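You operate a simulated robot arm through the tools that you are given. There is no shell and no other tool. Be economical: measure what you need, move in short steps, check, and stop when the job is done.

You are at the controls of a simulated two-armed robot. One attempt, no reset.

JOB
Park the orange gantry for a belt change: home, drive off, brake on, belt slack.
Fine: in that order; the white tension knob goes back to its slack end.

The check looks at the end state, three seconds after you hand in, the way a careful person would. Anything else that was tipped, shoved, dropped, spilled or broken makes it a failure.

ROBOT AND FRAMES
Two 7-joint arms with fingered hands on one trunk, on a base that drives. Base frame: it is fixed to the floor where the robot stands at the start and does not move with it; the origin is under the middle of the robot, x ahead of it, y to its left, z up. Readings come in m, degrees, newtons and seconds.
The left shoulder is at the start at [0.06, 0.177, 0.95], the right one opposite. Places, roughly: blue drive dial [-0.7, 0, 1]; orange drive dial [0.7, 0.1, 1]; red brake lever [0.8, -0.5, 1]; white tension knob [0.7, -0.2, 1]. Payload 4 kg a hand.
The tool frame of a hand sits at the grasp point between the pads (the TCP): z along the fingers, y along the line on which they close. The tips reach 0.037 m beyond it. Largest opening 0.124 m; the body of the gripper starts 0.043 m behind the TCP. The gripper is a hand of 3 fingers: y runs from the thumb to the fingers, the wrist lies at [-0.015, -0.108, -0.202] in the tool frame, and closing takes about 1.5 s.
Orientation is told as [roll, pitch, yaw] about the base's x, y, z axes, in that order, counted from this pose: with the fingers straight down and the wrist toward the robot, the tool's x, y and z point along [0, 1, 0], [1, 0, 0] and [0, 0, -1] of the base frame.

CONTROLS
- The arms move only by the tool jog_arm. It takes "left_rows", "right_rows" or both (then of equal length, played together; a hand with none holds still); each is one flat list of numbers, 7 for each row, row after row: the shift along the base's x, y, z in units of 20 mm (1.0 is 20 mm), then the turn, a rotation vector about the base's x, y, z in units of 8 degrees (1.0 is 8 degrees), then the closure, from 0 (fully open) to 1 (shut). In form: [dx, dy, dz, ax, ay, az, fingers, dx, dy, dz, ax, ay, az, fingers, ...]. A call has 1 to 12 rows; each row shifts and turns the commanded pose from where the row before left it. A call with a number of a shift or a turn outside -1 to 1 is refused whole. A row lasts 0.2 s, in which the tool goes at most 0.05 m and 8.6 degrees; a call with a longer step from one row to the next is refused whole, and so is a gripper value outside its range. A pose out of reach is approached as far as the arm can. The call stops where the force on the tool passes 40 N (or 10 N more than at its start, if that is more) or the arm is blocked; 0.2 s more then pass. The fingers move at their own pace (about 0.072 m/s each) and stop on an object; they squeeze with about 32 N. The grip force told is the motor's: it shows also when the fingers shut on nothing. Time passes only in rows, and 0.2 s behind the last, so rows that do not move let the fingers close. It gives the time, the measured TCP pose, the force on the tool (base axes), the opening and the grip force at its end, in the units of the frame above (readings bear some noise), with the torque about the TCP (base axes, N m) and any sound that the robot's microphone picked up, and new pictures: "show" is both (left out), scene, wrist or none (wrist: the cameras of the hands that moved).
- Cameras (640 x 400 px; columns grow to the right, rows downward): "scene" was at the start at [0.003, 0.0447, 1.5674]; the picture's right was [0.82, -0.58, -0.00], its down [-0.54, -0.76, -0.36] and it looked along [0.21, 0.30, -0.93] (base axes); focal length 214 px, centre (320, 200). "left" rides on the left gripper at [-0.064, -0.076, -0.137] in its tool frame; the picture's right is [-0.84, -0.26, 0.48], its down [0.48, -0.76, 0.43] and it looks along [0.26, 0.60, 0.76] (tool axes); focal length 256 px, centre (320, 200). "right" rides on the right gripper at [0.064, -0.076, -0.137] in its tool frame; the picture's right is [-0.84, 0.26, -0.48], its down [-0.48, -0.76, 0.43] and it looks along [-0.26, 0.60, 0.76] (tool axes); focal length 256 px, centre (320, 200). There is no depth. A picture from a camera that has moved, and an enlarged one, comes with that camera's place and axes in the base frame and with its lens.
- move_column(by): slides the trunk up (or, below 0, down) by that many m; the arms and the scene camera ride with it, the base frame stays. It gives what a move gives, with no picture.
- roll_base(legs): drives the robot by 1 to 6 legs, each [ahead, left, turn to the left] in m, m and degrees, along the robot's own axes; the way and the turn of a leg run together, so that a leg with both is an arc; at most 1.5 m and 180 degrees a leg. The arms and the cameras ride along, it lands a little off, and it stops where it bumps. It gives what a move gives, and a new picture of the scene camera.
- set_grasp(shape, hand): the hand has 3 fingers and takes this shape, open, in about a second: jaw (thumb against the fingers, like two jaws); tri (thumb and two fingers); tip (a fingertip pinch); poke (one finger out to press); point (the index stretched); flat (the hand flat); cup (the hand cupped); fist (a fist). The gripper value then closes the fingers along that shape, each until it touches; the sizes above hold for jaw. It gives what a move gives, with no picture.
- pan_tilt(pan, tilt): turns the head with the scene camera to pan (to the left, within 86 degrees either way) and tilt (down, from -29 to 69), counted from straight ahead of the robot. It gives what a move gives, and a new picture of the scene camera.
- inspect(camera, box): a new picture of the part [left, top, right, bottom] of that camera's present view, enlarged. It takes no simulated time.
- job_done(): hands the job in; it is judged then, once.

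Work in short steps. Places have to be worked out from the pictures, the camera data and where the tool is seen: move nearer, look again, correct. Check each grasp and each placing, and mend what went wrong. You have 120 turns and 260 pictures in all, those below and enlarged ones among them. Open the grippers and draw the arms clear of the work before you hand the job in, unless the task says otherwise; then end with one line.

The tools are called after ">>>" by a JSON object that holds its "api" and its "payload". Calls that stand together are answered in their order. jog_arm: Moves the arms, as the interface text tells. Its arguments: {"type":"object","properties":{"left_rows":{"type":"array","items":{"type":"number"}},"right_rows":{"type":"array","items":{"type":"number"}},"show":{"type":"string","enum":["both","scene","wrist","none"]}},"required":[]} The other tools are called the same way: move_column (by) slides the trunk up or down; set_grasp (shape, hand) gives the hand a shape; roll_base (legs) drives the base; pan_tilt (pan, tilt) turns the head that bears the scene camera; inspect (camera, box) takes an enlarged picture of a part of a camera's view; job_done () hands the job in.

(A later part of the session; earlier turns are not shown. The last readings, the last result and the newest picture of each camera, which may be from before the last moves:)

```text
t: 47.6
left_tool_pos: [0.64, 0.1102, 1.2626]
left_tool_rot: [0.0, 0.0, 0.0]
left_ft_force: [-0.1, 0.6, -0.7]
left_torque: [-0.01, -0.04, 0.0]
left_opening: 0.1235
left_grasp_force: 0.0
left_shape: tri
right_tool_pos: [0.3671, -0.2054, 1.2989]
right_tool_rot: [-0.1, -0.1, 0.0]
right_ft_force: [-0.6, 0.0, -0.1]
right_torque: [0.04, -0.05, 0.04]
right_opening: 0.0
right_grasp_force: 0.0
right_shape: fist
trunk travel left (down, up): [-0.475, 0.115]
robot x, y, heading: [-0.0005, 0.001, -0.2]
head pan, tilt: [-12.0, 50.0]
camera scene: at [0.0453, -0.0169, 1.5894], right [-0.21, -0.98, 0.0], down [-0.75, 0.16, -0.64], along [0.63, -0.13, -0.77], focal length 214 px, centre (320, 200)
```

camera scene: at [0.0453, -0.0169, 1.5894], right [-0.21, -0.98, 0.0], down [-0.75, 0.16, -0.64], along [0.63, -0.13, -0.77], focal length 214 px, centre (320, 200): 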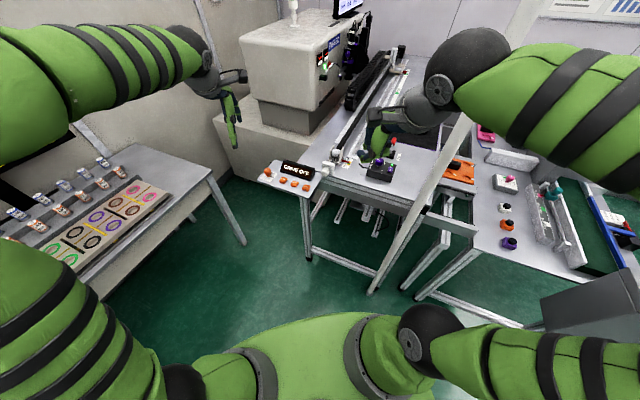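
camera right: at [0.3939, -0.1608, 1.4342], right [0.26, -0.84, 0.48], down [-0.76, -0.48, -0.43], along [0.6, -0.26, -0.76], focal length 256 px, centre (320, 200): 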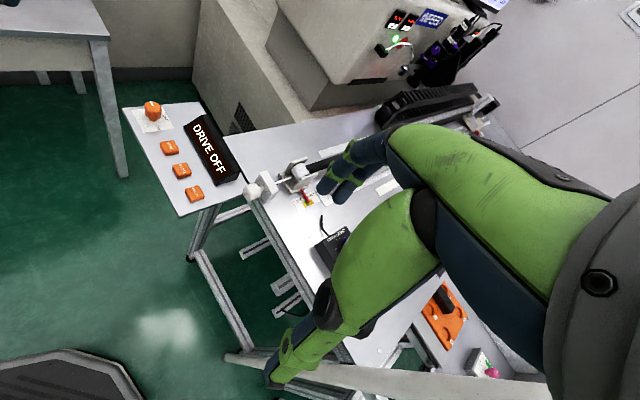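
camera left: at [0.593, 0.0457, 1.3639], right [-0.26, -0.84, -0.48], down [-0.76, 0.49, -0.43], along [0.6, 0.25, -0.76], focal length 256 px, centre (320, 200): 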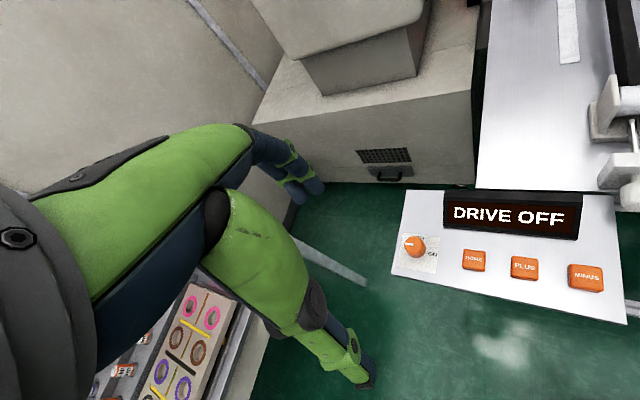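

Right hand is tucked at radius ~0.42, clear of the pole (0.63). I turn the robot right by 35° in place.

>>> {"api": "roll_base", "payload": {"legs": [[0, 0, -18], [0, 0, -17]]}}

```text
t: 50.0
left_tool_pos: [0.5855, -0.2794, 1.2624]
left_tool_rot: [0.0, 0.1, -35.1]
left_ft_force: [0.3, 1.3, -0.1]
left_torque: [0.0, 0.04, 0.03]
left_opening: 0.1237
left_grasp_force: 0.1
left_shape: tri
right_tool_pos: [0.1828, -0.3807, 1.2978]
right_tool_rot: [0.0, -0.1, -35.0]
right_ft_force: [0.3, -0.1, 0.5]
right_torque: [0.0, -0.01, 0.02]
right_opening: 0.0001
right_grasp_force: 0.0
right_shape: fist
trunk travel left (down, up): [-0.475, 0.115]
robot x, y, heading: [0.0015, 0.0038, -35.2]
head pan, tilt: [-12.0, 50.0]
camera scene: at [0.0283, -0.0403, 1.5893], right [-0.73, -0.68, 0.0], down [-0.52, 0.56, -0.64], along [0.44, -0.47, -0.77], focal length 214 px, centre (320, 200)
```

scene: 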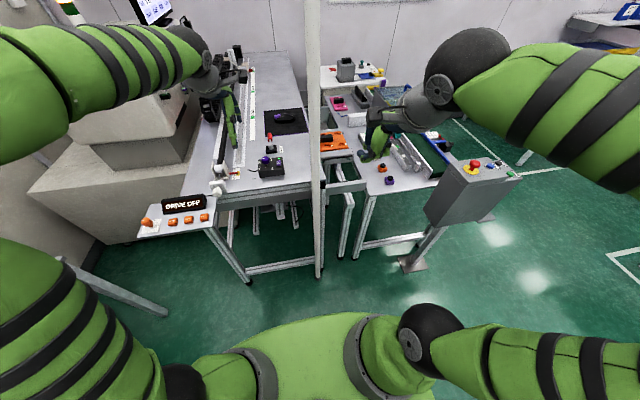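

Good view of the lever now. Zooming in from this angle and from the left wrist.

>>> {"api": "inspect", "payload": {"camera": "scene", "box": [240, 115, 310, 185]}}

>>> {"api": "inspect", "payload": {"camera": "left", "box": [0, 0, 640, 400]}}

```text
5.71 times, centred on (275, 150) of scene
camera zoom: at [0.0283, -0.0403, 1.5893], right [-0.73, -0.68, 0.0], down [-0.52, 0.56, -0.64], along [0.44, -0.47, -0.77], focal length 1226 px, centre (577, 486)
```

zoom: 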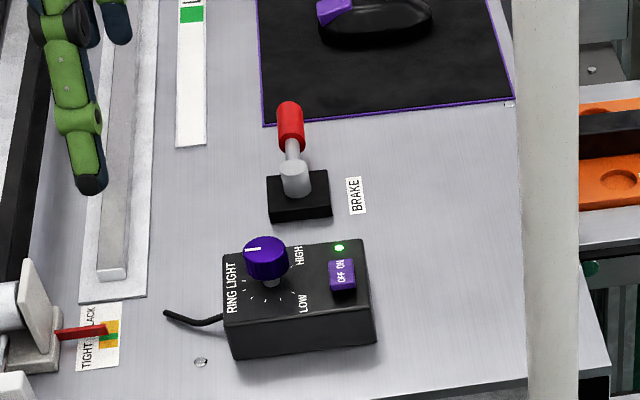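

```text
1.00 times, centred on (320, 200) of left (not enlarged: the box is as wide or as high as the picture)
camera zoom: at [0.4867, -0.2877, 1.4], right [-0.69, -0.54, -0.48], down [-0.34, 0.83, -0.43], along [0.64, -0.14, -0.76], focal length 256 px, centre (320, 200)
```

zoom: 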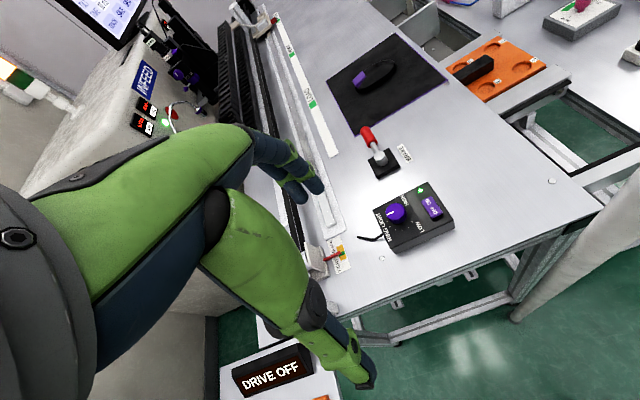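

Zooming the left-camera view of the lever for triangulation.

>>> {"api": "inspect", "payload": {"camera": "left", "box": [335, 110, 435, 190]}}

```text
5.00 times, centred on (385, 150) of left
camera zoom: at [0.4867, -0.2877, 1.4], right [-0.69, -0.54, -0.48], down [-0.34, 0.83, -0.43], along [0.64, -0.14, -0.76], focal length 1280 px, centre (-5, 450)
```

zoom: 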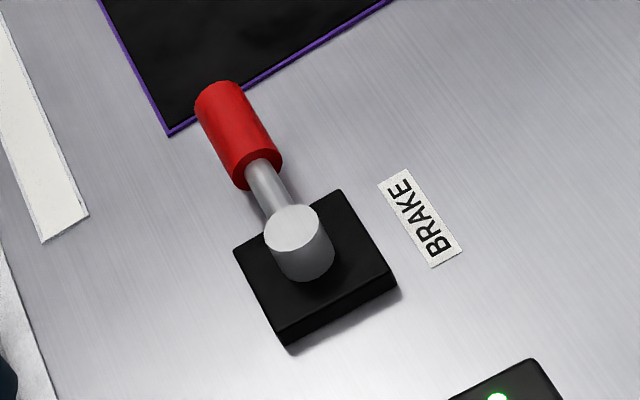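

The lever lies horizontally: hub at ~(0.752,−0.487), red tip at ~(0.834,−0.547), z≈1.0; it swivels about the vertical hub. I drive 8 cm forward for reach and set the left hand to poke.

>>> {"api": "roll_base", "payload": {"legs": [[0.08, 0, 0]]}}

>>> {"api": "set_grasp", "payload": {"hand": "left", "shape": "poke"}}

>>> {"api": "jog_arm", "payload": {"left_rows": [0.9, -0.8, -0.3, 0, 0, 0, 0, 0.9, -0.8, -0.5, 0, 0, 0, 0, 0.9, -0.8, -0.5, 0, 0, 0, 0, 0.9, -0.8, -0.5, 0, 0, 0, 0, 0.9, -0.7, -0.5, 0, 0, 0, 0, 0.8, -0.4, -0.5, 0, 0, 0, 0, 0.6, 0, -0.5, 0, 0, 0, 0]}}

```text
t: 51.1
left_tool_pos: [0.6526, -0.3273, 1.2609]
left_tool_rot: [0.0, 0.1, -35.2]
left_ft_force: [0.0, -0.2, -0.3]
left_torque: [0.01, 0.02, -0.03]
left_opening: 0.1239
left_grasp_force: 0.1
left_shape: tri
right_tool_pos: [0.2512, -0.4275, 1.2966]
right_tool_rot: [0.1, 0.1, -35.2]
right_ft_force: [-0.1, -0.1, -0.4]
right_torque: [0.0, 0.04, -0.04]
right_opening: 0.0002
right_grasp_force: 0.1
right_shape: fist
trunk travel left (down, up): [-0.475, 0.115]
robot x, y, heading: [0.0653, -0.0458, -35.1]
head pan, tilt: [-12.0, 50.0]
camera scene: at [0.0963, -0.0879, 1.5892], right [-0.73, -0.68, 0.0], down [-0.52, 0.56, -0.64], along [0.44, -0.47, -0.77], focal length 214 px, centre (320, 200)
```

scene: 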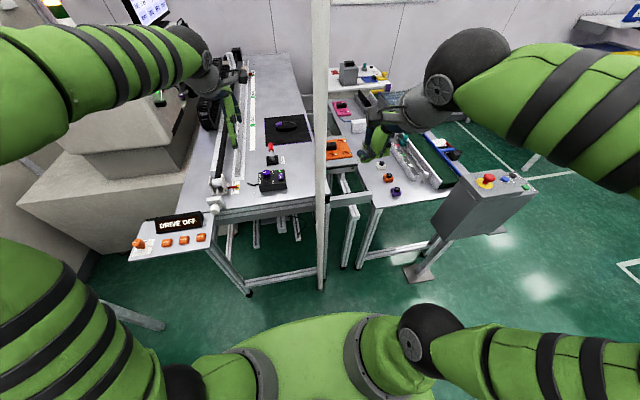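

```text
t: 52.0
left_tool_pos: [0.6526, -0.3259, 1.2635]
left_tool_rot: [-0.2, 0.0, -35.2]
left_ft_force: [0.8, -0.6, -1.1]
left_torque: [0.02, -0.01, 0.01]
left_opening: 0.0003
left_grasp_force: 0.0
left_shape: poke
right_tool_pos: [0.2506, -0.4279, 1.2965]
right_tool_rot: [0.0, 0.1, -35.2]
right_ft_force: [0.1, 0.1, 0.6]
right_torque: [0.0, 0.0, 0.01]
right_opening: 0.0
right_grasp_force: 0.0
right_shape: fist
trunk travel left (down, up): [-0.475, 0.115]
robot x, y, heading: [0.065, -0.0489, -35.3]
head pan, tilt: [-12.0, 50.0]
```

```text
t: 53.6
left_tool_pos: [0.77, -0.4122, 1.1983]
left_tool_rot: [-0.1, -0.1, -35.2]
left_ft_force: [-0.2, 0.8, 0.1]
left_torque: [-0.01, 0.0, 0.0]
left_opening: 0.0
left_grasp_force: 0.0
left_shape: poke
right_tool_pos: [0.2491, -0.427, 1.297]
right_tool_rot: [0.0, 0.0, -35.3]
right_ft_force: [-1.1, -0.3, -0.1]
right_torque: [0.02, -0.04, 0.02]
right_opening: 0.0001
right_grasp_force: 0.0
right_shape: fist
trunk travel left (down, up): [-0.475, 0.115]
robot x, y, heading: [0.0639, -0.0489, -35.5]
head pan, tilt: [-12.0, 50.0]
camera scene: at [0.095, -0.0868, 1.5893], right [-0.73, -0.68, 0.0], down [-0.52, 0.56, -0.64], along [0.44, -0.47, -0.77], focal length 214 px, centre (320, 200)
camera left: at [0.6702, -0.4201, 1.3345], right [-0.69, -0.54, -0.48], down [-0.34, 0.83, -0.44], along [0.64, -0.14, -0.76], focal length 256 px, centre (320, 200)
```

scene: 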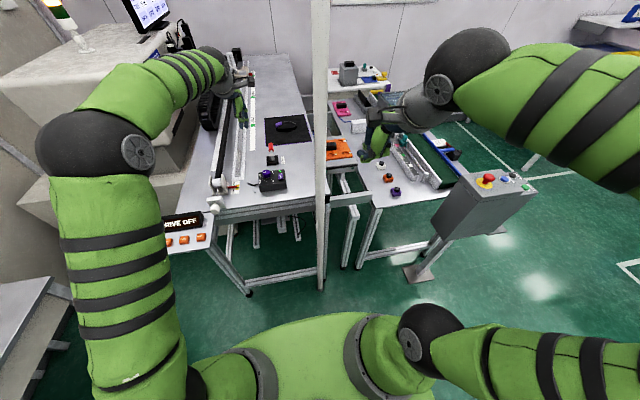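
left: 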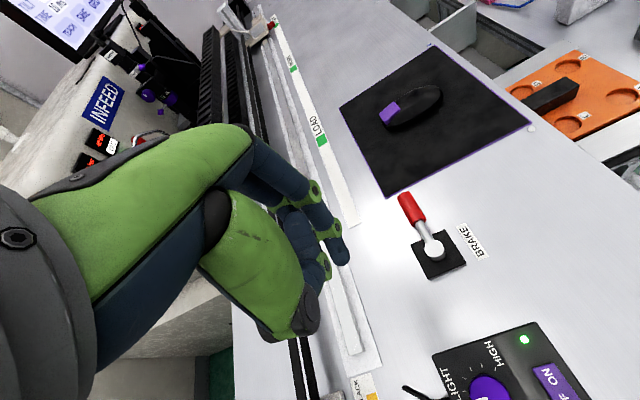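

Lever position confirmed. I move the fingertip to the left (rail) side of the red grip, first stopping a few cm above.

>>> {"api": "jog_arm", "payload": {"left_rows": [0.66, -0.88, -0.7, 0, 0, 0, 0, 0.66, -0.88, -0.7, 0, 0, 0, 0, 0.66, -0.88, -0.7, 0, 0, 0, 0, 0.66, -0.88, -0.7, 0, 0, 0, 0, 0.66, -0.88, -0.7, 0, 0, 0, 0, 0, 0, -0.9, 0, 0, 0, 0, 0, 0, -0.9, 0, 0, 0, 0, 0, 0, -0.9, 0, 0, 0, 0]}}

>>> {"api": "inspect", "payload": {"camera": "scene", "box": [230, 100, 310, 180]}}

>>> {"api": "inspect", "payload": {"camera": "left", "box": [260, 180, 460, 340]}}

```text
t: 55.4
left_tool_pos: [0.8388, -0.5013, 1.0754]
left_tool_rot: [0.0, -0.1, -35.2]
left_ft_force: [-0.4, -0.5, 0.3]
left_torque: [0.01, -0.04, 0.01]
left_opening: 0.0
left_grasp_force: 0.2
left_shape: poke
right_tool_pos: [0.249, -0.4265, 1.2966]
right_tool_rot: [0.0, 0.0, -35.2]
right_ft_force: [-0.3, -0.3, -0.4]
right_torque: [-0.03, -0.02, 0.01]
right_opening: 0.0001
right_grasp_force: 0.0
right_shape: fist
trunk travel left (down, up): [-0.475, 0.115]
robot x, y, heading: [0.0661, -0.052, -35.0]
head pan, tilt: [-12.0, 50.0]
camera scene: at [0.0947, -0.0869, 1.5893], right [-0.73, -0.68, 0.0], down [-0.52, 0.56, -0.64], along [0.44, -0.47, -0.77], focal length 214 px, centre (320, 200)
camera left: at [0.7385, -0.5094, 1.2125], right [-0.69, -0.54, -0.48], down [-0.34, 0.83, -0.44], along [0.64, -0.14, -0.76], focal length 256 px, centre (320, 200)
```

scene: 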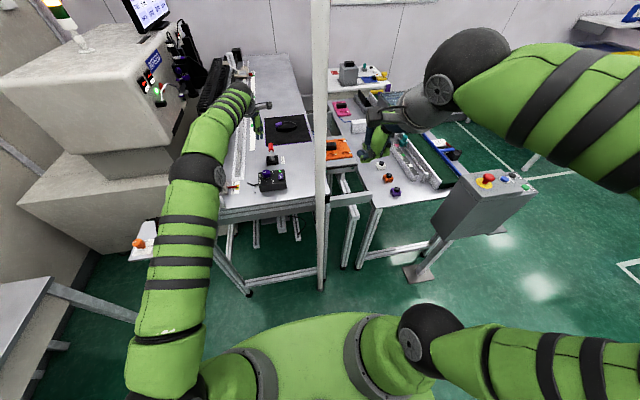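
left: 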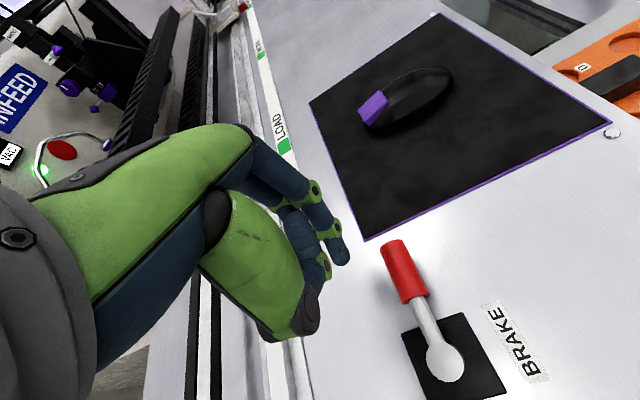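

```text
5.00 times, centred on (270, 140) of scene
camera zoom: at [0.0947, -0.0869, 1.5893], right [-0.73, -0.68, 0.0], down [-0.52, 0.56, -0.64], along [0.44, -0.47, -0.77], focal length 1072 px, centre (570, 500)
```

zoom: 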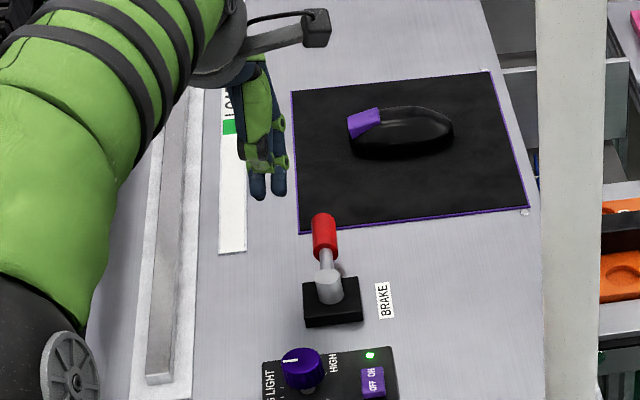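

```text
2.50 times, centred on (360, 260) of left
camera zoom: at [0.7385, -0.5094, 1.2125], right [-0.69, -0.54, -0.48], down [-0.34, 0.83, -0.44], along [0.64, -0.14, -0.76], focal length 640 px, centre (220, 50)
```

zoom: 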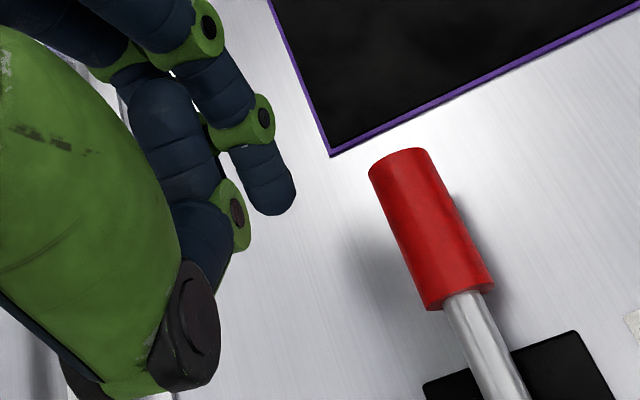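

Fingertip is beside the grip, well clear. I lower it to lever height and push a small way toward the BRAKE label side.

>>> {"api": "jog_arm", "payload": {"left_rows": [0, 0, -0.9, 0, 0, 0, 0, 0, 0, -0.9, 0, 0, 0, 0, 0, 0, -0.85, 0, 0, 0, 0, -0.33, -0.44, 0, 0, 0, 0, 0, -0.33, -0.44, 0, 0, 0, 0, 0, -0.33, -0.44, 0, 0, 0, 0, 0], "show": "none"}}

>>> {"api": "inspect", "payload": {"camera": "left", "box": [260, 180, 500, 360]}}

```text
t: 56.8
left_tool_pos: [0.8178, -0.5267, 1.0208]
left_tool_rot: [0.0, 0.0, -35.2]
left_ft_force: [1.6, 0.4, -0.1]
left_torque: [0.0, -0.05, 0.0]
left_opening: 0.0
left_grasp_force: 0.0
left_shape: poke
right_tool_pos: [0.2508, -0.4281, 1.2977]
right_tool_rot: [0.0, 0.0, -35.1]
right_ft_force: [0.1, 0.3, 0.1]
right_torque: [-0.01, 0.01, 0.01]
right_opening: 0.0001
right_grasp_force: 0.0
right_shape: fist
trunk travel left (down, up): [-0.475, 0.115]
robot x, y, heading: [0.0673, -0.0486, -35.3]
head pan, tilt: [-12.0, 50.0]
```

```text
2.22 times, centred on (380, 270) of left
camera zoom: at [0.7181, -0.5355, 1.1576], right [-0.69, -0.54, -0.48], down [-0.34, 0.83, -0.43], along [0.63, -0.14, -0.76], focal length 569 px, centre (187, 44)
```

zoom: 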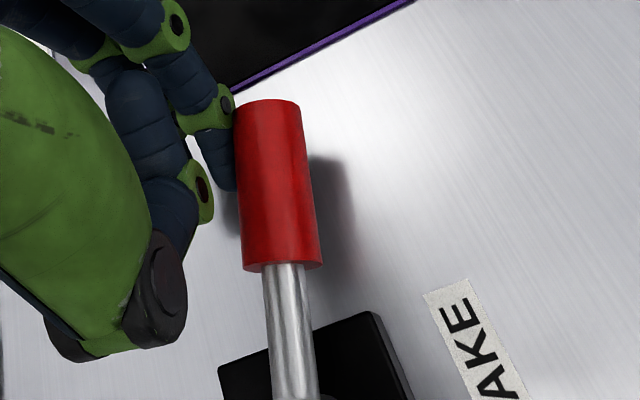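

Finger is against the grip with little force; pushing 2 cm more.

>>> {"api": "jog_arm", "payload": {"left_rows": [-0.3, -0.4, 0, 0, 0, 0, 0, -0.3, -0.4, 0, 0, 0, 0, 0], "show": "none"}}

>>> {"api": "inspect", "payload": {"camera": "left", "box": [260, 180, 500, 360]}}

>>> {"api": "inspect", "payload": {"camera": "scene", "box": [230, 100, 310, 180]}}

```text
t: 57.4
left_tool_pos: [0.805, -0.5436, 1.0192]
left_tool_rot: [0.0, -0.1, -35.3]
left_ft_force: [1.4, 1.4, -0.9]
left_torque: [0.06, -0.02, 0.02]
left_opening: 0.0001
left_grasp_force: 0.1
left_shape: poke
right_tool_pos: [0.2511, -0.4271, 1.2987]
right_tool_rot: [0.0, 0.0, -35.2]
right_ft_force: [0.7, -0.5, -0.8]
right_torque: [0.04, 0.01, 0.02]
right_opening: 0.0
right_grasp_force: 0.2
right_shape: fist
trunk travel left (down, up): [-0.475, 0.115]
robot x, y, heading: [0.0686, -0.0451, -35.1]
head pan, tilt: [-12.0, 50.0]
```

```text
2.22 times, centred on (380, 270) of left
camera zoom: at [0.7055, -0.5511, 1.1567], right [-0.69, -0.54, -0.48], down [-0.34, 0.83, -0.43], along [0.64, -0.14, -0.76], focal length 569 px, centre (187, 44)
```

zoom: 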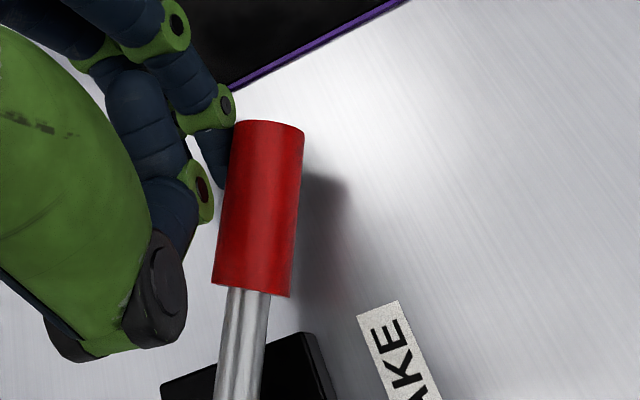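

```text
5.00 times, centred on (270, 140) of scene
camera zoom: at [0.0949, -0.0868, 1.5893], right [-0.73, -0.68, 0.0], down [-0.52, 0.56, -0.64], along [0.44, -0.47, -0.77], focal length 1072 px, centre (570, 500)
```

zoom: 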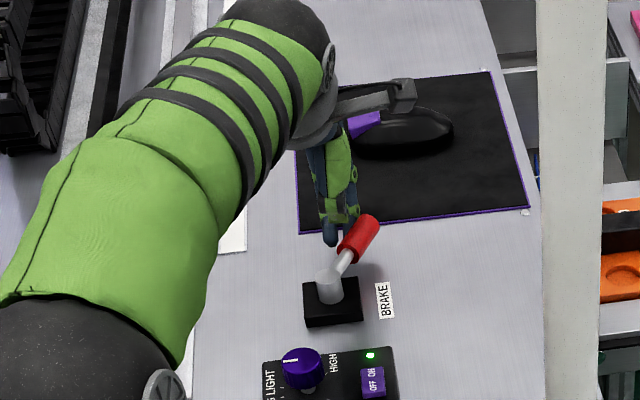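

The lever swings easily this way (clockwise). Continuing along the arc toward 90°, watching for a stop.

>>> {"api": "jog_arm", "payload": {"left_rows": [-0.56, -0.25, 0, 0, 0, 0, 0, -0.56, -0.2, 0, 0, 0, 0, 0, -0.56, -0.1, 0, 0, 0, 0, 0, -0.6, 0, 0, 0, 0, 0, 0], "show": "none"}}

>>> {"api": "inspect", "payload": {"camera": "scene", "box": [230, 100, 310, 180]}}

>>> {"api": "inspect", "payload": {"camera": "left", "box": [260, 180, 500, 360]}}

```text
t: 58.4
left_tool_pos: [0.7594, -0.5523, 1.0203]
left_tool_rot: [0.0, 0.1, -35.2]
left_ft_force: [2.1, -2.8, -2.4]
left_torque: [-0.04, -0.05, 0.03]
left_opening: 0.0003
left_grasp_force: 0.0
left_shape: poke
right_tool_pos: [0.2495, -0.4286, 1.299]
right_tool_rot: [0.0, 0.0, -35.3]
right_ft_force: [-0.5, 0.3, -0.6]
right_torque: [-0.01, 0.0, -0.01]
right_opening: 0.0
right_grasp_force: 0.1
right_shape: fist
trunk travel left (down, up): [-0.475, 0.115]
robot x, y, heading: [0.0659, -0.0457, -35.2]
head pan, tilt: [-12.0, 50.0]
```

```text
5.00 times, centred on (270, 140) of scene
camera zoom: at [0.095, -0.0875, 1.5893], right [-0.73, -0.68, 0.0], down [-0.52, 0.56, -0.64], along [0.44, -0.47, -0.77], focal length 1072 px, centre (570, 500)
```

zoom: 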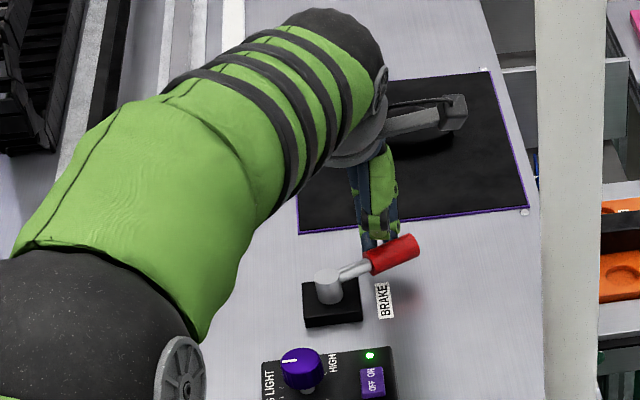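

```text
2.22 times, centred on (380, 270) of left
camera zoom: at [0.6599, -0.5605, 1.1569], right [-0.69, -0.54, -0.48], down [-0.34, 0.83, -0.43], along [0.63, -0.14, -0.76], focal length 569 px, centre (187, 44)
```

zoom: 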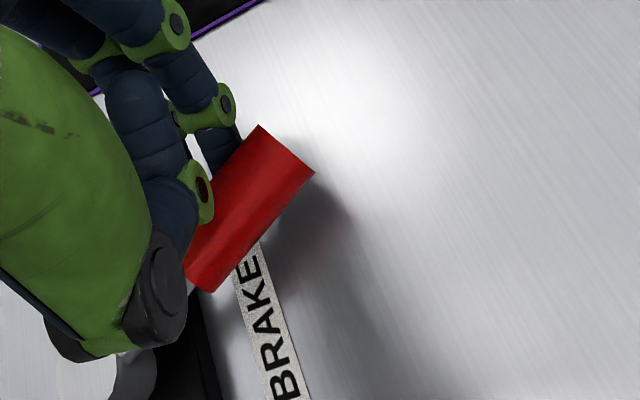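

Continuing the arc to the stop.

>>> {"api": "jog_arm", "payload": {"left_rows": [-0.5, 0, 0, 0, 0, 0, 0, -0.5, 0.05, 0, 0, 0, 0, 0, -0.3, 0.1, 0, 0, 0, 0, 0, -0.3, 0.2, 0, 0, 0, 0, 0], "show": "none"}}

>>> {"api": "inspect", "payload": {"camera": "scene", "box": [230, 100, 310, 180]}}

>>> {"api": "inspect", "payload": {"camera": "left", "box": [260, 180, 500, 360]}}

```text
t: 59.4
left_tool_pos: [0.7262, -0.5458, 1.019]
left_tool_rot: [0.1, 0.0, -35.2]
left_ft_force: [5.8, -1.2, -2.3]
left_torque: [-0.05, -0.13, -0.05]
left_opening: 0.0
left_grasp_force: 0.1
left_shape: poke
right_tool_pos: [0.2505, -0.427, 1.297]
right_tool_rot: [0.0, 0.1, -35.2]
right_ft_force: [0.7, -0.2, 0.6]
right_torque: [0.0, 0.0, -0.02]
right_opening: 0.0
right_grasp_force: 0.1
right_shape: fist
trunk travel left (down, up): [-0.475, 0.115]
robot x, y, heading: [0.0681, -0.0468, -35.4]
head pan, tilt: [-12.0, 50.0]
```

```text
5.00 times, centred on (270, 140) of scene
camera zoom: at [0.0955, -0.0873, 1.5893], right [-0.73, -0.68, 0.0], down [-0.52, 0.56, -0.64], along [0.44, -0.47, -0.77], focal length 1072 px, centre (570, 500)
```

zoom: 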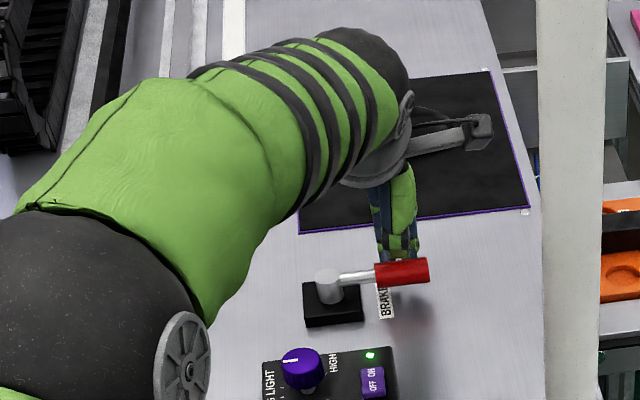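

```text
2.22 times, centred on (380, 270) of left
camera zoom: at [0.6279, -0.5544, 1.1566], right [-0.69, -0.54, -0.48], down [-0.34, 0.83, -0.43], along [0.64, -0.14, -0.76], focal length 569 px, centre (187, 44)
```

zoom: 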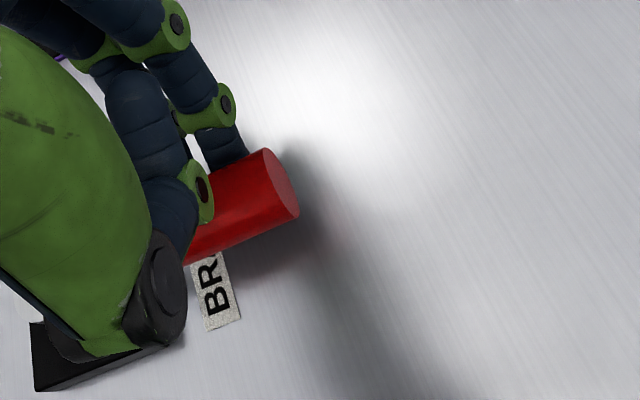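

Nearly at 90°, force starting to rise. A bit more along the bench direction to feel the stop.

>>> {"api": "jog_arm", "payload": {"left_rows": [-0.3, 0.22, 0, 0, 0, 0, 0, -0.3, 0.22, 0, 0, 0, 0, 0], "show": "none"}}

>>> {"api": "inspect", "payload": {"camera": "scene", "box": [230, 100, 310, 180]}}

```text
t: 60.0
left_tool_pos: [0.7243, -0.5429, 1.0197]
left_tool_rot: [-0.2, -0.6, -35.2]
left_ft_force: [23.9, -24.0, -12.8]
left_torque: [-0.67, -0.69, 0.01]
left_opening: 0.0
left_grasp_force: 0.0
left_shape: poke
right_tool_pos: [0.2528, -0.432, 1.2959]
right_tool_rot: [0.0, 0.2, -35.2]
right_ft_force: [-0.2, -0.7, 0.4]
right_torque: [-0.01, -0.01, 0.01]
right_opening: 0.0002
right_grasp_force: 0.0
right_shape: fist
trunk travel left (down, up): [-0.475, 0.115]
robot x, y, heading: [0.0669, -0.0441, -35.2]
head pan, tilt: [-12.0, 50.0]
stopped in row 2 (left hand): the force on the tool passed its limit at 45 N (the readings are from after the stop); the commanded pose is now the measured one
```

```text
5.00 times, centred on (270, 140) of scene
camera zoom: at [0.0987, -0.0909, 1.5889], right [-0.73, -0.68, 0.0], down [-0.52, 0.56, -0.64], along [0.43, -0.47, -0.77], focal length 1072 px, centre (570, 500)
```

zoom: 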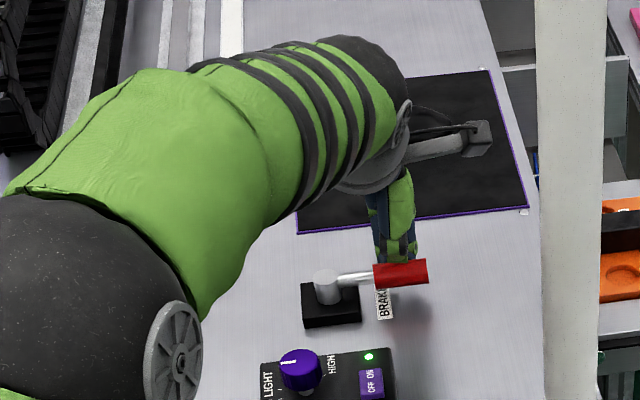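

Hard stop at 90° — brake lever is over. Backing off and up, then looking at everything including the display.

>>> {"api": "jog_arm", "payload": {"left_rows": [0.6, -0.45, 0, 0, 0, 0, 0, 0.6, -0.45, 0.3, 0, 0, 0, 0, 0, 0, 1, 0, 0, 0, 0, 0, 0, 1, 0, 0, 0, 0, 0, 0, 1, 0, 0, 0, 0, 0, 0, 1, 0, 0, 0, 0, 0, 0, 1, 0, 0, 0, 0, -0.8, 0.8, 1, 0, 0, 0, 0, -0.8, 0.8, 1, 0, 0, 0, 0, -0.8, 0.8, 1, 0, 0, 0, 0, -0.8, 0.8, 0.5, 0, 0, 0, 0, -0.8, 0.8, 0.5, 0, 0, 0, 0]}}

>>> {"api": "inspect", "payload": {"camera": "scene", "box": [120, 100, 320, 260]}}

>>> {"api": "inspect", "payload": {"camera": "left", "box": [320, 100, 480, 200]}}

```text
t: 62.6
left_tool_pos: [0.666, -0.4755, 1.2088]
left_tool_rot: [-0.1, -0.6, -35.2]
left_ft_force: [0.2, 0.9, -0.1]
left_torque: [-0.01, -0.01, 0.03]
left_opening: 0.0
left_grasp_force: 0.0
left_shape: poke
right_tool_pos: [0.2493, -0.4281, 1.2973]
right_tool_rot: [0.0, 0.0, -35.2]
right_ft_force: [0.8, 0.5, -0.5]
right_torque: [0.02, -0.01, 0.01]
right_opening: 0.0
right_grasp_force: 0.1
right_shape: fist
trunk travel left (down, up): [-0.475, 0.115]
robot x, y, heading: [0.065, -0.0456, -35.2]
head pan, tilt: [-12.0, 50.0]
camera scene: at [0.0947, -0.0868, 1.5893], right [-0.73, -0.68, 0.0], down [-0.52, 0.56, -0.64], along [0.44, -0.47, -0.77], focal length 214 px, centre (320, 200)
camera left: at [0.5646, -0.4832, 1.3453], right [-0.69, -0.54, -0.48], down [-0.34, 0.83, -0.44], along [0.64, -0.14, -0.76], focal length 256 px, centre (320, 200)
```

scene: 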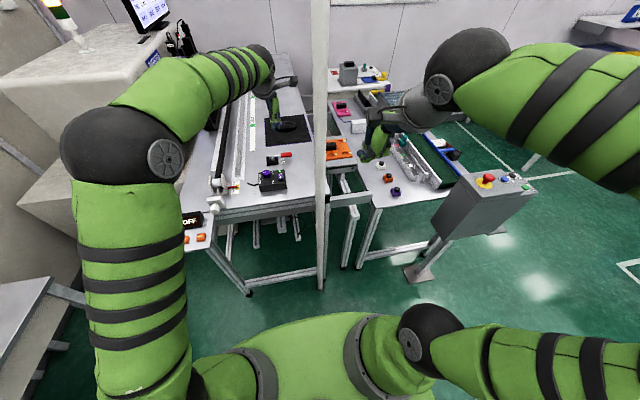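
left: 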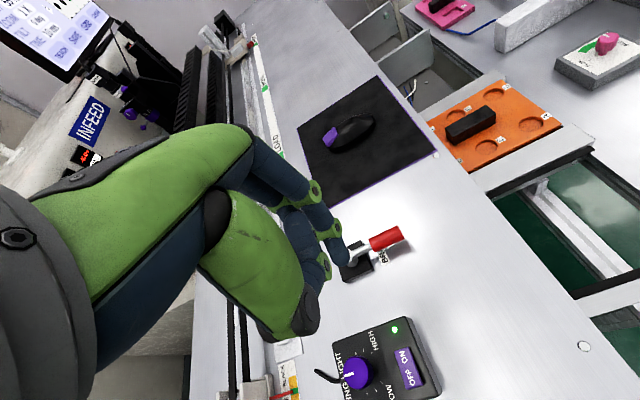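

```text
2.50 times, centred on (220, 180) of scene
camera zoom: at [0.0947, -0.0868, 1.5893], right [-0.73, -0.68, 0.0], down [-0.52, 0.56, -0.64], along [0.44, -0.47, -0.77], focal length 536 px, centre (570, 250)
```

zoom: 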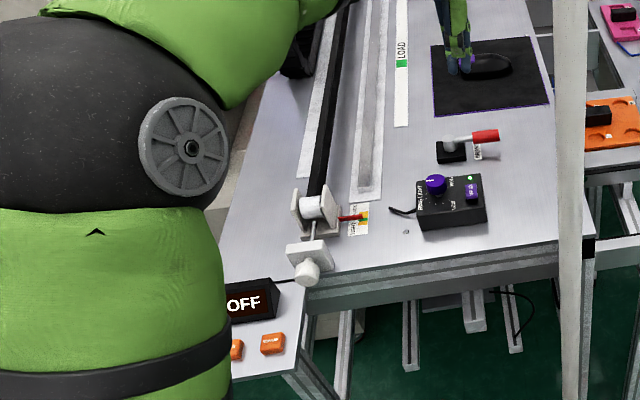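

```text
4.00 times, centred on (400, 150) of left
camera zoom: at [0.5646, -0.4832, 1.3453], right [-0.69, -0.54, -0.48], down [-0.34, 0.83, -0.44], along [0.64, -0.14, -0.76], focal length 1024 px, centre (0, 400)
```

zoom: 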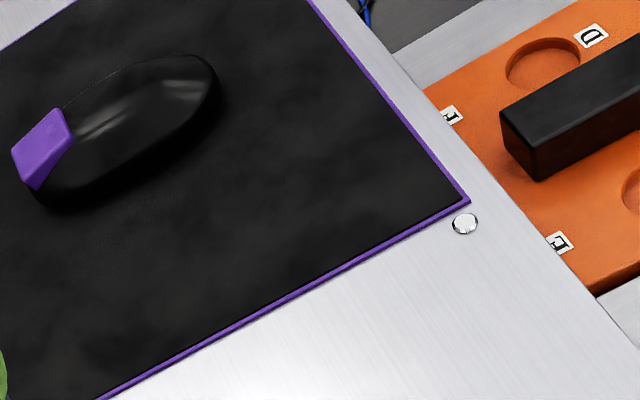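

Brake lever is across, at its stop. Now the knob: I bring the left hand over near it to look closely.

>>> {"api": "jog_arm", "payload": {"left_rows": [-0.3, 1, 0.2, 0, 0, 0, 0, -0.3, 1, 0.2, 0, 0, 0, 0, -0.3, 1, 0.2, 0, 0, 0, 0, -0.3, 1, 0, 0, 0, 0, 0, -0.3, 1, 0, 0, 0, 0, 0, -0.3, 1, 0, 0, 0, 0, 0, -0.3, 1, 0, 0, 0, 0, 0, -0.3, 1, 0, 0, 0, 0, 0, -0.3, 1, 0, 0, 0, 0, 0, -0.3, 1, 0, 0, 0, 0, 0, 0, 1, 0, 0, 0, 0, 0, 0, 1, 0, 0, 0, 0, 0]}}

>>> {"api": "inspect", "payload": {"camera": "left", "box": [320, 160, 560, 320]}}

```text
t: 65.2
left_tool_pos: [0.6033, -0.2382, 1.2185]
left_tool_rot: [-0.1, -0.5, -35.2]
left_ft_force: [-0.2, 0.2, 0.2]
left_torque: [-0.01, -0.01, -0.01]
left_opening: 0.0
left_grasp_force: 0.0
left_shape: poke
right_tool_pos: [0.2503, -0.4271, 1.2981]
right_tool_rot: [0.1, 0.0, -35.3]
right_ft_force: [-0.4, 0.2, -0.4]
right_torque: [-0.03, 0.0, 0.01]
right_opening: 0.0
right_grasp_force: 0.0
right_shape: fist
trunk travel left (down, up): [-0.475, 0.115]
robot x, y, heading: [0.0699, -0.0469, -35.2]
head pan, tilt: [-12.0, 50.0]
camera scene: at [0.0951, -0.0867, 1.5893], right [-0.73, -0.68, 0.0], down [-0.52, 0.56, -0.64], along [0.44, -0.47, -0.77], focal length 214 px, centre (320, 200)
camera left: at [0.5028, -0.2443, 1.3552], right [-0.69, -0.54, -0.48], down [-0.34, 0.83, -0.44], along [0.64, -0.14, -0.76], focal length 256 px, centre (320, 200)
```

scene: 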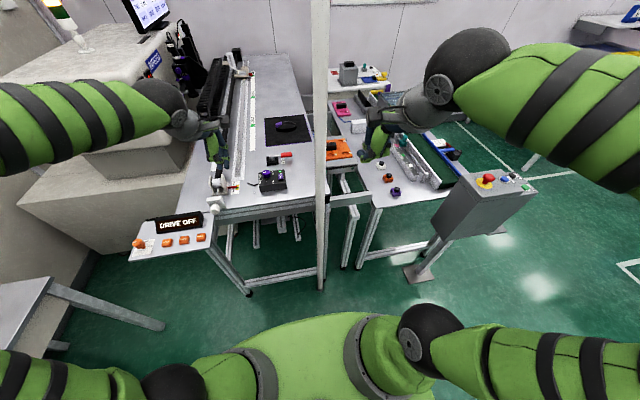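
left: 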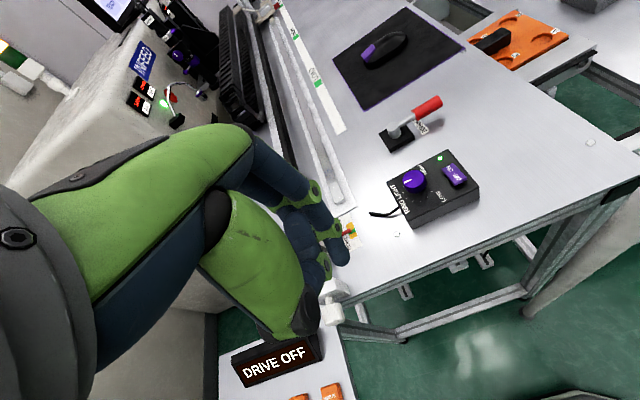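

```text
2.50 times, centred on (440, 240) of left
camera zoom: at [0.5028, -0.2443, 1.3552], right [-0.69, -0.54, -0.48], down [-0.34, 0.83, -0.44], along [0.64, -0.14, -0.76], focal length 640 px, centre (20, 100)
```

zoom: 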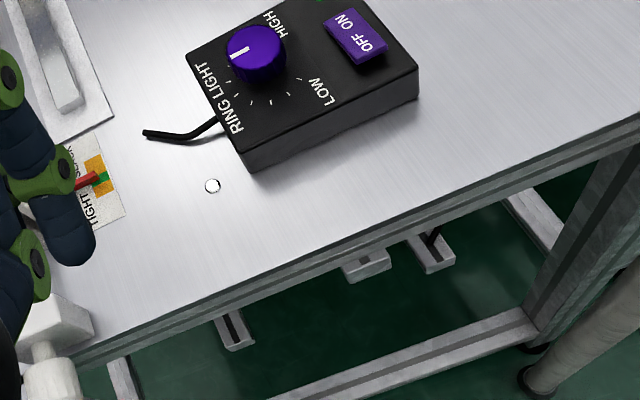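

The hand hides the knob; shifting it left to expose the knob to the wrist camera.

>>> {"api": "jog_arm", "payload": {"left_rows": [0.2, 0.9, 0, 0, 0, 0, 0, 0.2, 0.9, 0, 0, 0, 0, 0, 0.2, 0.9, 0, 0, 0, 0, 0, 0.2, 0.9, 0, 0, 0, 0, 0, 0, 0.9, 0, 0, 0, 0, 0, 0, 0.9, 0, 0, 0, 0, 0], "show": "wrist"}}

>>> {"api": "inspect", "payload": {"camera": "left", "box": [320, 180, 520, 340]}}

>>> {"api": "inspect", "payload": {"camera": "scene", "box": [180, 150, 280, 230]}}

```text
t: 66.6
left_tool_pos: [0.6205, -0.1284, 1.2203]
left_tool_rot: [-0.1, -0.6, -35.2]
left_ft_force: [-0.6, 0.0, -0.6]
left_torque: [0.02, 0.01, -0.01]
left_opening: 0.0
left_grasp_force: 0.0
left_shape: poke
right_tool_pos: [0.2495, -0.4279, 1.2964]
right_tool_rot: [0.0, 0.1, -35.2]
right_ft_force: [1.1, 0.1, -0.6]
right_torque: [0.0, 0.02, -0.01]
right_opening: 0.0002
right_grasp_force: 0.0
right_shape: fist
trunk travel left (down, up): [-0.475, 0.115]
robot x, y, heading: [0.0666, -0.0485, -35.5]
head pan, tilt: [-12.0, 50.0]
camera left: at [0.5188, -0.1362, 1.357], right [-0.69, -0.54, -0.48], down [-0.34, 0.83, -0.44], along [0.64, -0.14, -0.76], focal length 256 px, centre (320, 200)
```

left: 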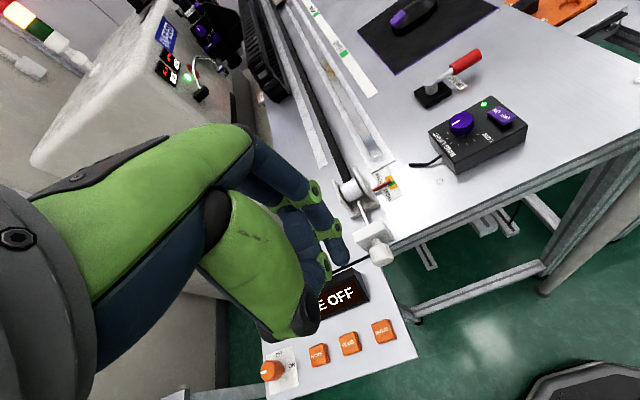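

```text
2.50 times, centred on (420, 260) of left
camera zoom: at [0.5188, -0.1362, 1.357], right [-0.69, -0.54, -0.48], down [-0.34, 0.83, -0.44], along [0.64, -0.14, -0.76], focal length 640 px, centre (70, 50)
```

zoom: 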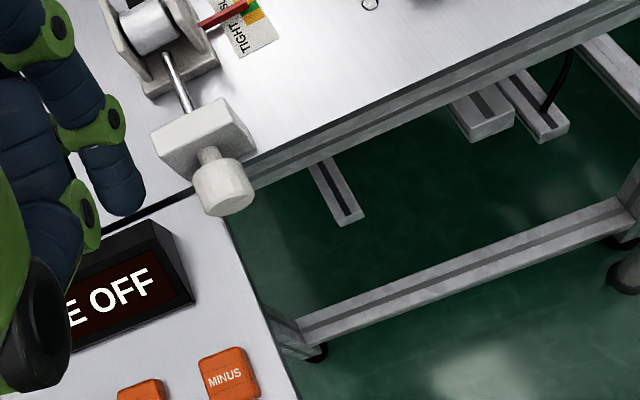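

```text
5.00 times, centred on (230, 190) of scene
camera zoom: at [0.095, -0.0868, 1.5893], right [-0.73, -0.68, 0.0], down [-0.52, 0.56, -0.64], along [0.44, -0.47, -0.77], focal length 1072 px, centre (770, 250)
```

zoom: 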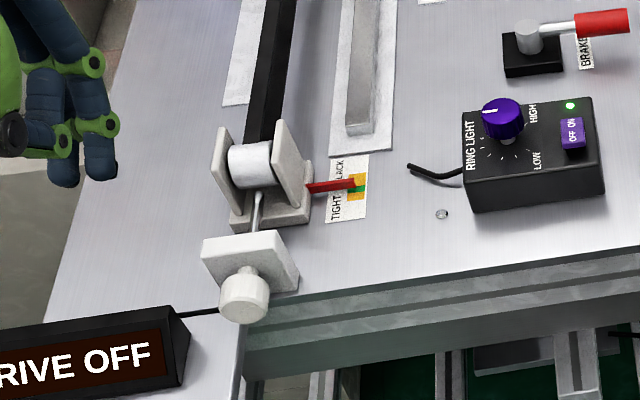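

Knob centre triangulated at (0.662, −0.168, 1.007), ~34 mm wide, axis along the bench. I'll grip it from above with fingers across its axis: switch to tri and yaw the hand to −127° above the knob.

>>> {"api": "set_grasp", "payload": {"hand": "left", "shape": "tri"}}

>>> {"api": "jog_arm", "payload": {"left_rows": [0.156, -0.153, 0, 0, 0, -0.958, 0.4, 0.156, -0.153, 0, 0, 0, -0.958, 0.4, 0.156, -0.153, 0, 0, 0, -0.958, 0.4, 0.156, -0.153, 0, 0, 0, -0.958, 0.4, 0.156, -0.153, 0, 0, 0, -0.958, 0.4, 0.156, -0.153, 0, 0, 0, -0.958, 0.4, 0.156, -0.153, 0, 0, 0, -0.958, 0.4, 0.156, -0.153, 0, 0, 0, -0.958, 0.4, 0.156, -0.153, 0, 0, 0, -0.958, 0.4, 0.156, -0.153, 0, 0, 0, -0.958, 0.4, 0.156, -0.153, 0, 0, 0, -0.958, 0.4, 0.156, -0.153, 0, 0, 0, -0.958, 0.4]}}

```text
t: 67.5
left_tool_pos: [0.62, -0.1294, 1.2208]
left_tool_rot: [-0.1, -0.4, -35.2]
left_ft_force: [-0.4, 0.4, -0.6]
left_torque: [0.01, 0.03, 0.01]
left_opening: 0.1241
left_grasp_force: 0.1
left_shape: tri
right_tool_pos: [0.2495, -0.4275, 1.2976]
right_tool_rot: [-0.1, 0.1, -35.1]
right_ft_force: [1.1, 0.6, 0.6]
right_torque: [-0.01, 0.02, 0.02]
right_opening: 0.0
right_grasp_force: 0.1
right_shape: fist
trunk travel left (down, up): [-0.475, 0.115]
robot x, y, heading: [0.0697, -0.0473, -35.1]
head pan, tilt: [-12.0, 50.0]
```

```text
t: 70.1
left_tool_pos: [0.6573, -0.1673, 1.2197]
left_tool_rot: [-0.1, -0.5, -127.1]
left_ft_force: [0.1, -0.2, 0.0]
left_torque: [-0.02, -0.02, 0.01]
left_opening: 0.0748
left_grasp_force: 0.1
left_shape: tri
right_tool_pos: [0.2511, -0.4274, 1.2978]
right_tool_rot: [-0.1, 0.0, -35.2]
right_ft_force: [0.4, -0.2, -0.2]
right_torque: [0.01, 0.01, 0.01]
right_opening: 0.0
right_grasp_force: 0.1
right_shape: fist
trunk travel left (down, up): [-0.475, 0.115]
robot x, y, heading: [0.0656, -0.0489, -35.2]
head pan, tilt: [-12.0, 50.0]
camera scene: at [0.0956, -0.0875, 1.5893], right [-0.73, -0.68, 0.0], down [-0.52, 0.56, -0.64], along [0.44, -0.47, -0.77], focal length 214 px, centre (320, 200)
camera left: at [0.6534, -0.0673, 1.3566], right [-0.52, 0.71, -0.48], down [0.84, 0.31, -0.44], along [-0.16, -0.63, -0.76], focal length 256 px, centre (320, 200)
```

scene: 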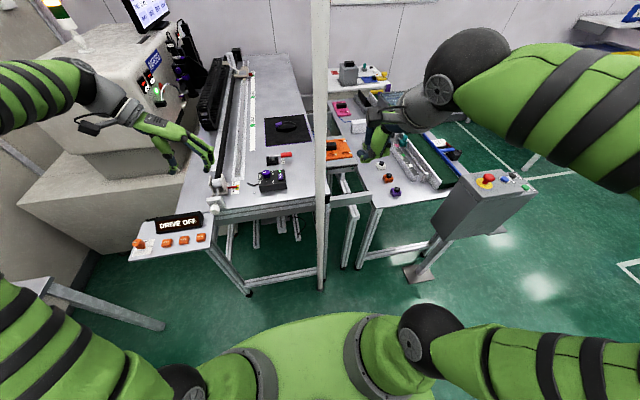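
left: 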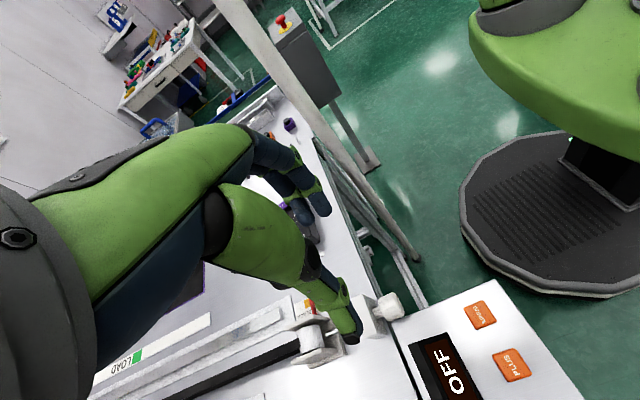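

Good alignment. Zooming on the knob and fingertips before descending.

>>> {"api": "inspect", "payload": {"camera": "left", "box": [260, 240, 460, 390]}}

>>> {"api": "inspect", "payload": {"camera": "scene", "box": [170, 130, 270, 220]}}

```text
2.67 times, centred on (360, 315) of left
camera zoom: at [0.6534, -0.0673, 1.3566], right [-0.52, 0.71, -0.48], down [0.84, 0.31, -0.44], along [-0.16, -0.63, -0.76], focal length 683 px, centre (213, -107)
```

zoom: 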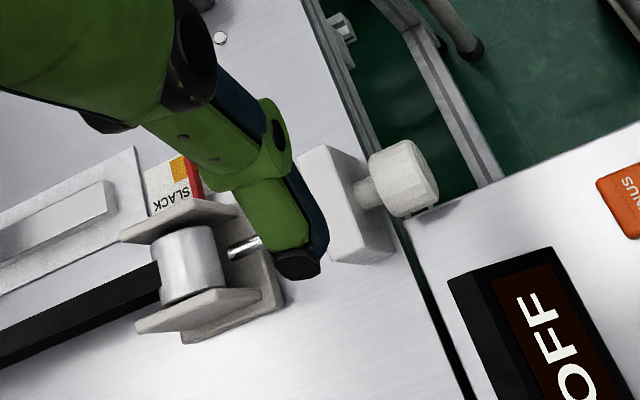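

```text
4.44 times, centred on (220, 175) of scene
camera zoom: at [0.0956, -0.0875, 1.5893], right [-0.73, -0.68, 0.0], down [-0.52, 0.56, -0.64], along [0.44, -0.47, -0.77], focal length 953 px, centre (764, 311)
```

zoom: 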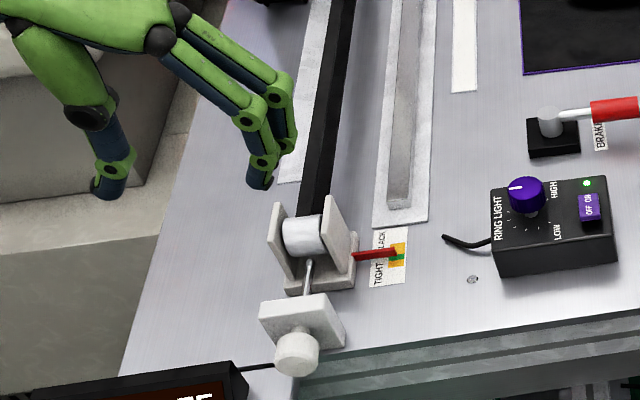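

Knob refined to (0.667, −0.168, 1.000); the display's end is only ~5 cm to its left so I narrow the fingers to ~5.5 cm and descend around the knob.

>>> {"api": "jog_arm", "payload": {"left_rows": [0.33, 0.08, -0.9, 0, 0, 0, 0.57, 0, 0, -0.9, 0, 0, 0, 0.57, 0, 0, -0.9, 0, 0, 0, 0.57, 0, 0, -0.9, 0, 0, 0, 0.57, 0, 0, -0.9, 0, 0, 0, 0.57, 0, 0, -0.9, 0, 0, 0, 0.57, 0, 0, -0.9, 0, 0, 0, 0.57], "show": "wrist"}}

>>> {"api": "inspect", "payload": {"camera": "left", "box": [260, 190, 460, 340]}}

>>> {"api": "inspect", "payload": {"camera": "scene", "box": [170, 130, 270, 220]}}

```text
t: 71.7
left_tool_pos: [0.6643, -0.1634, 1.0933]
left_tool_rot: [0.0, -0.6, -127.1]
left_ft_force: [-0.1, -0.6, 0.0]
left_torque: [-0.01, -0.01, 0.0]
left_opening: 0.0537
left_grasp_force: 0.0
left_shape: tri
right_tool_pos: [0.25, -0.4271, 1.2973]
right_tool_rot: [0.0, 0.1, -35.2]
right_ft_force: [0.2, -0.3, 0.0]
right_torque: [0.0, 0.01, 0.01]
right_opening: 0.0001
right_grasp_force: 0.0
right_shape: fist
trunk travel left (down, up): [-0.475, 0.115]
robot x, y, heading: [0.0649, -0.049, -35.1]
head pan, tilt: [-12.0, 50.0]
camera left: at [0.6593, -0.0642, 1.2303], right [-0.52, 0.71, -0.48], down [0.84, 0.31, -0.44], along [-0.16, -0.63, -0.76], focal length 256 px, centre (320, 200)
```

left: 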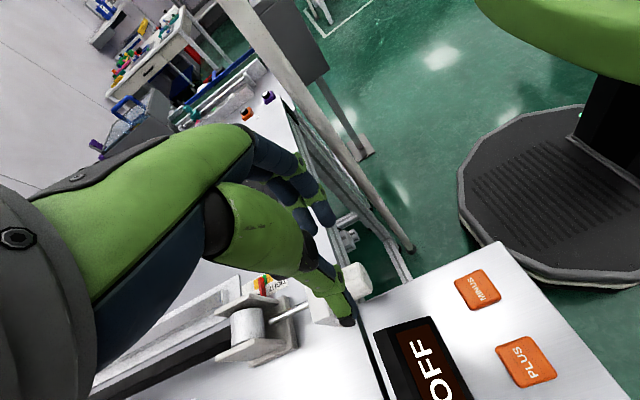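

```text
2.67 times, centred on (360, 265) of left
camera zoom: at [0.6593, -0.0642, 1.2303], right [-0.52, 0.71, -0.48], down [0.84, 0.31, -0.44], along [-0.16, -0.63, -0.76], focal length 683 px, centre (213, 27)
```

zoom: 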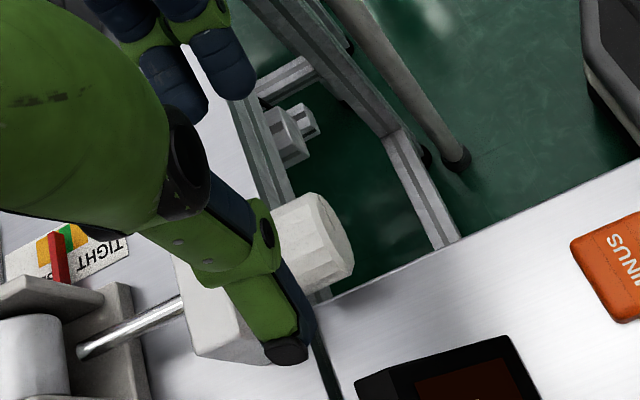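

```text
4.44 times, centred on (220, 175) of scene
camera zoom: at [0.0955, -0.0873, 1.5893], right [-0.73, -0.68, 0.0], down [-0.52, 0.56, -0.64], along [0.44, -0.47, -0.77], focal length 953 px, centre (764, 311)
```

zoom: 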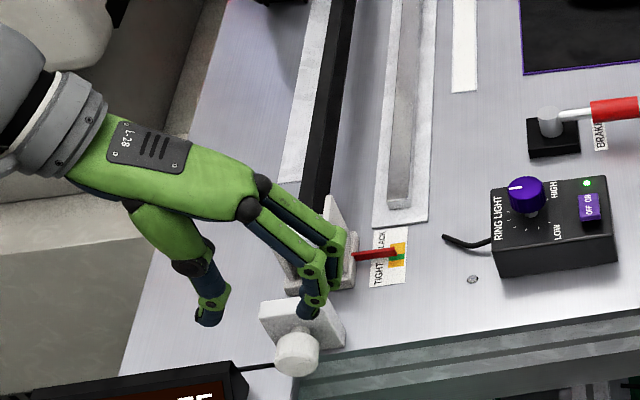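

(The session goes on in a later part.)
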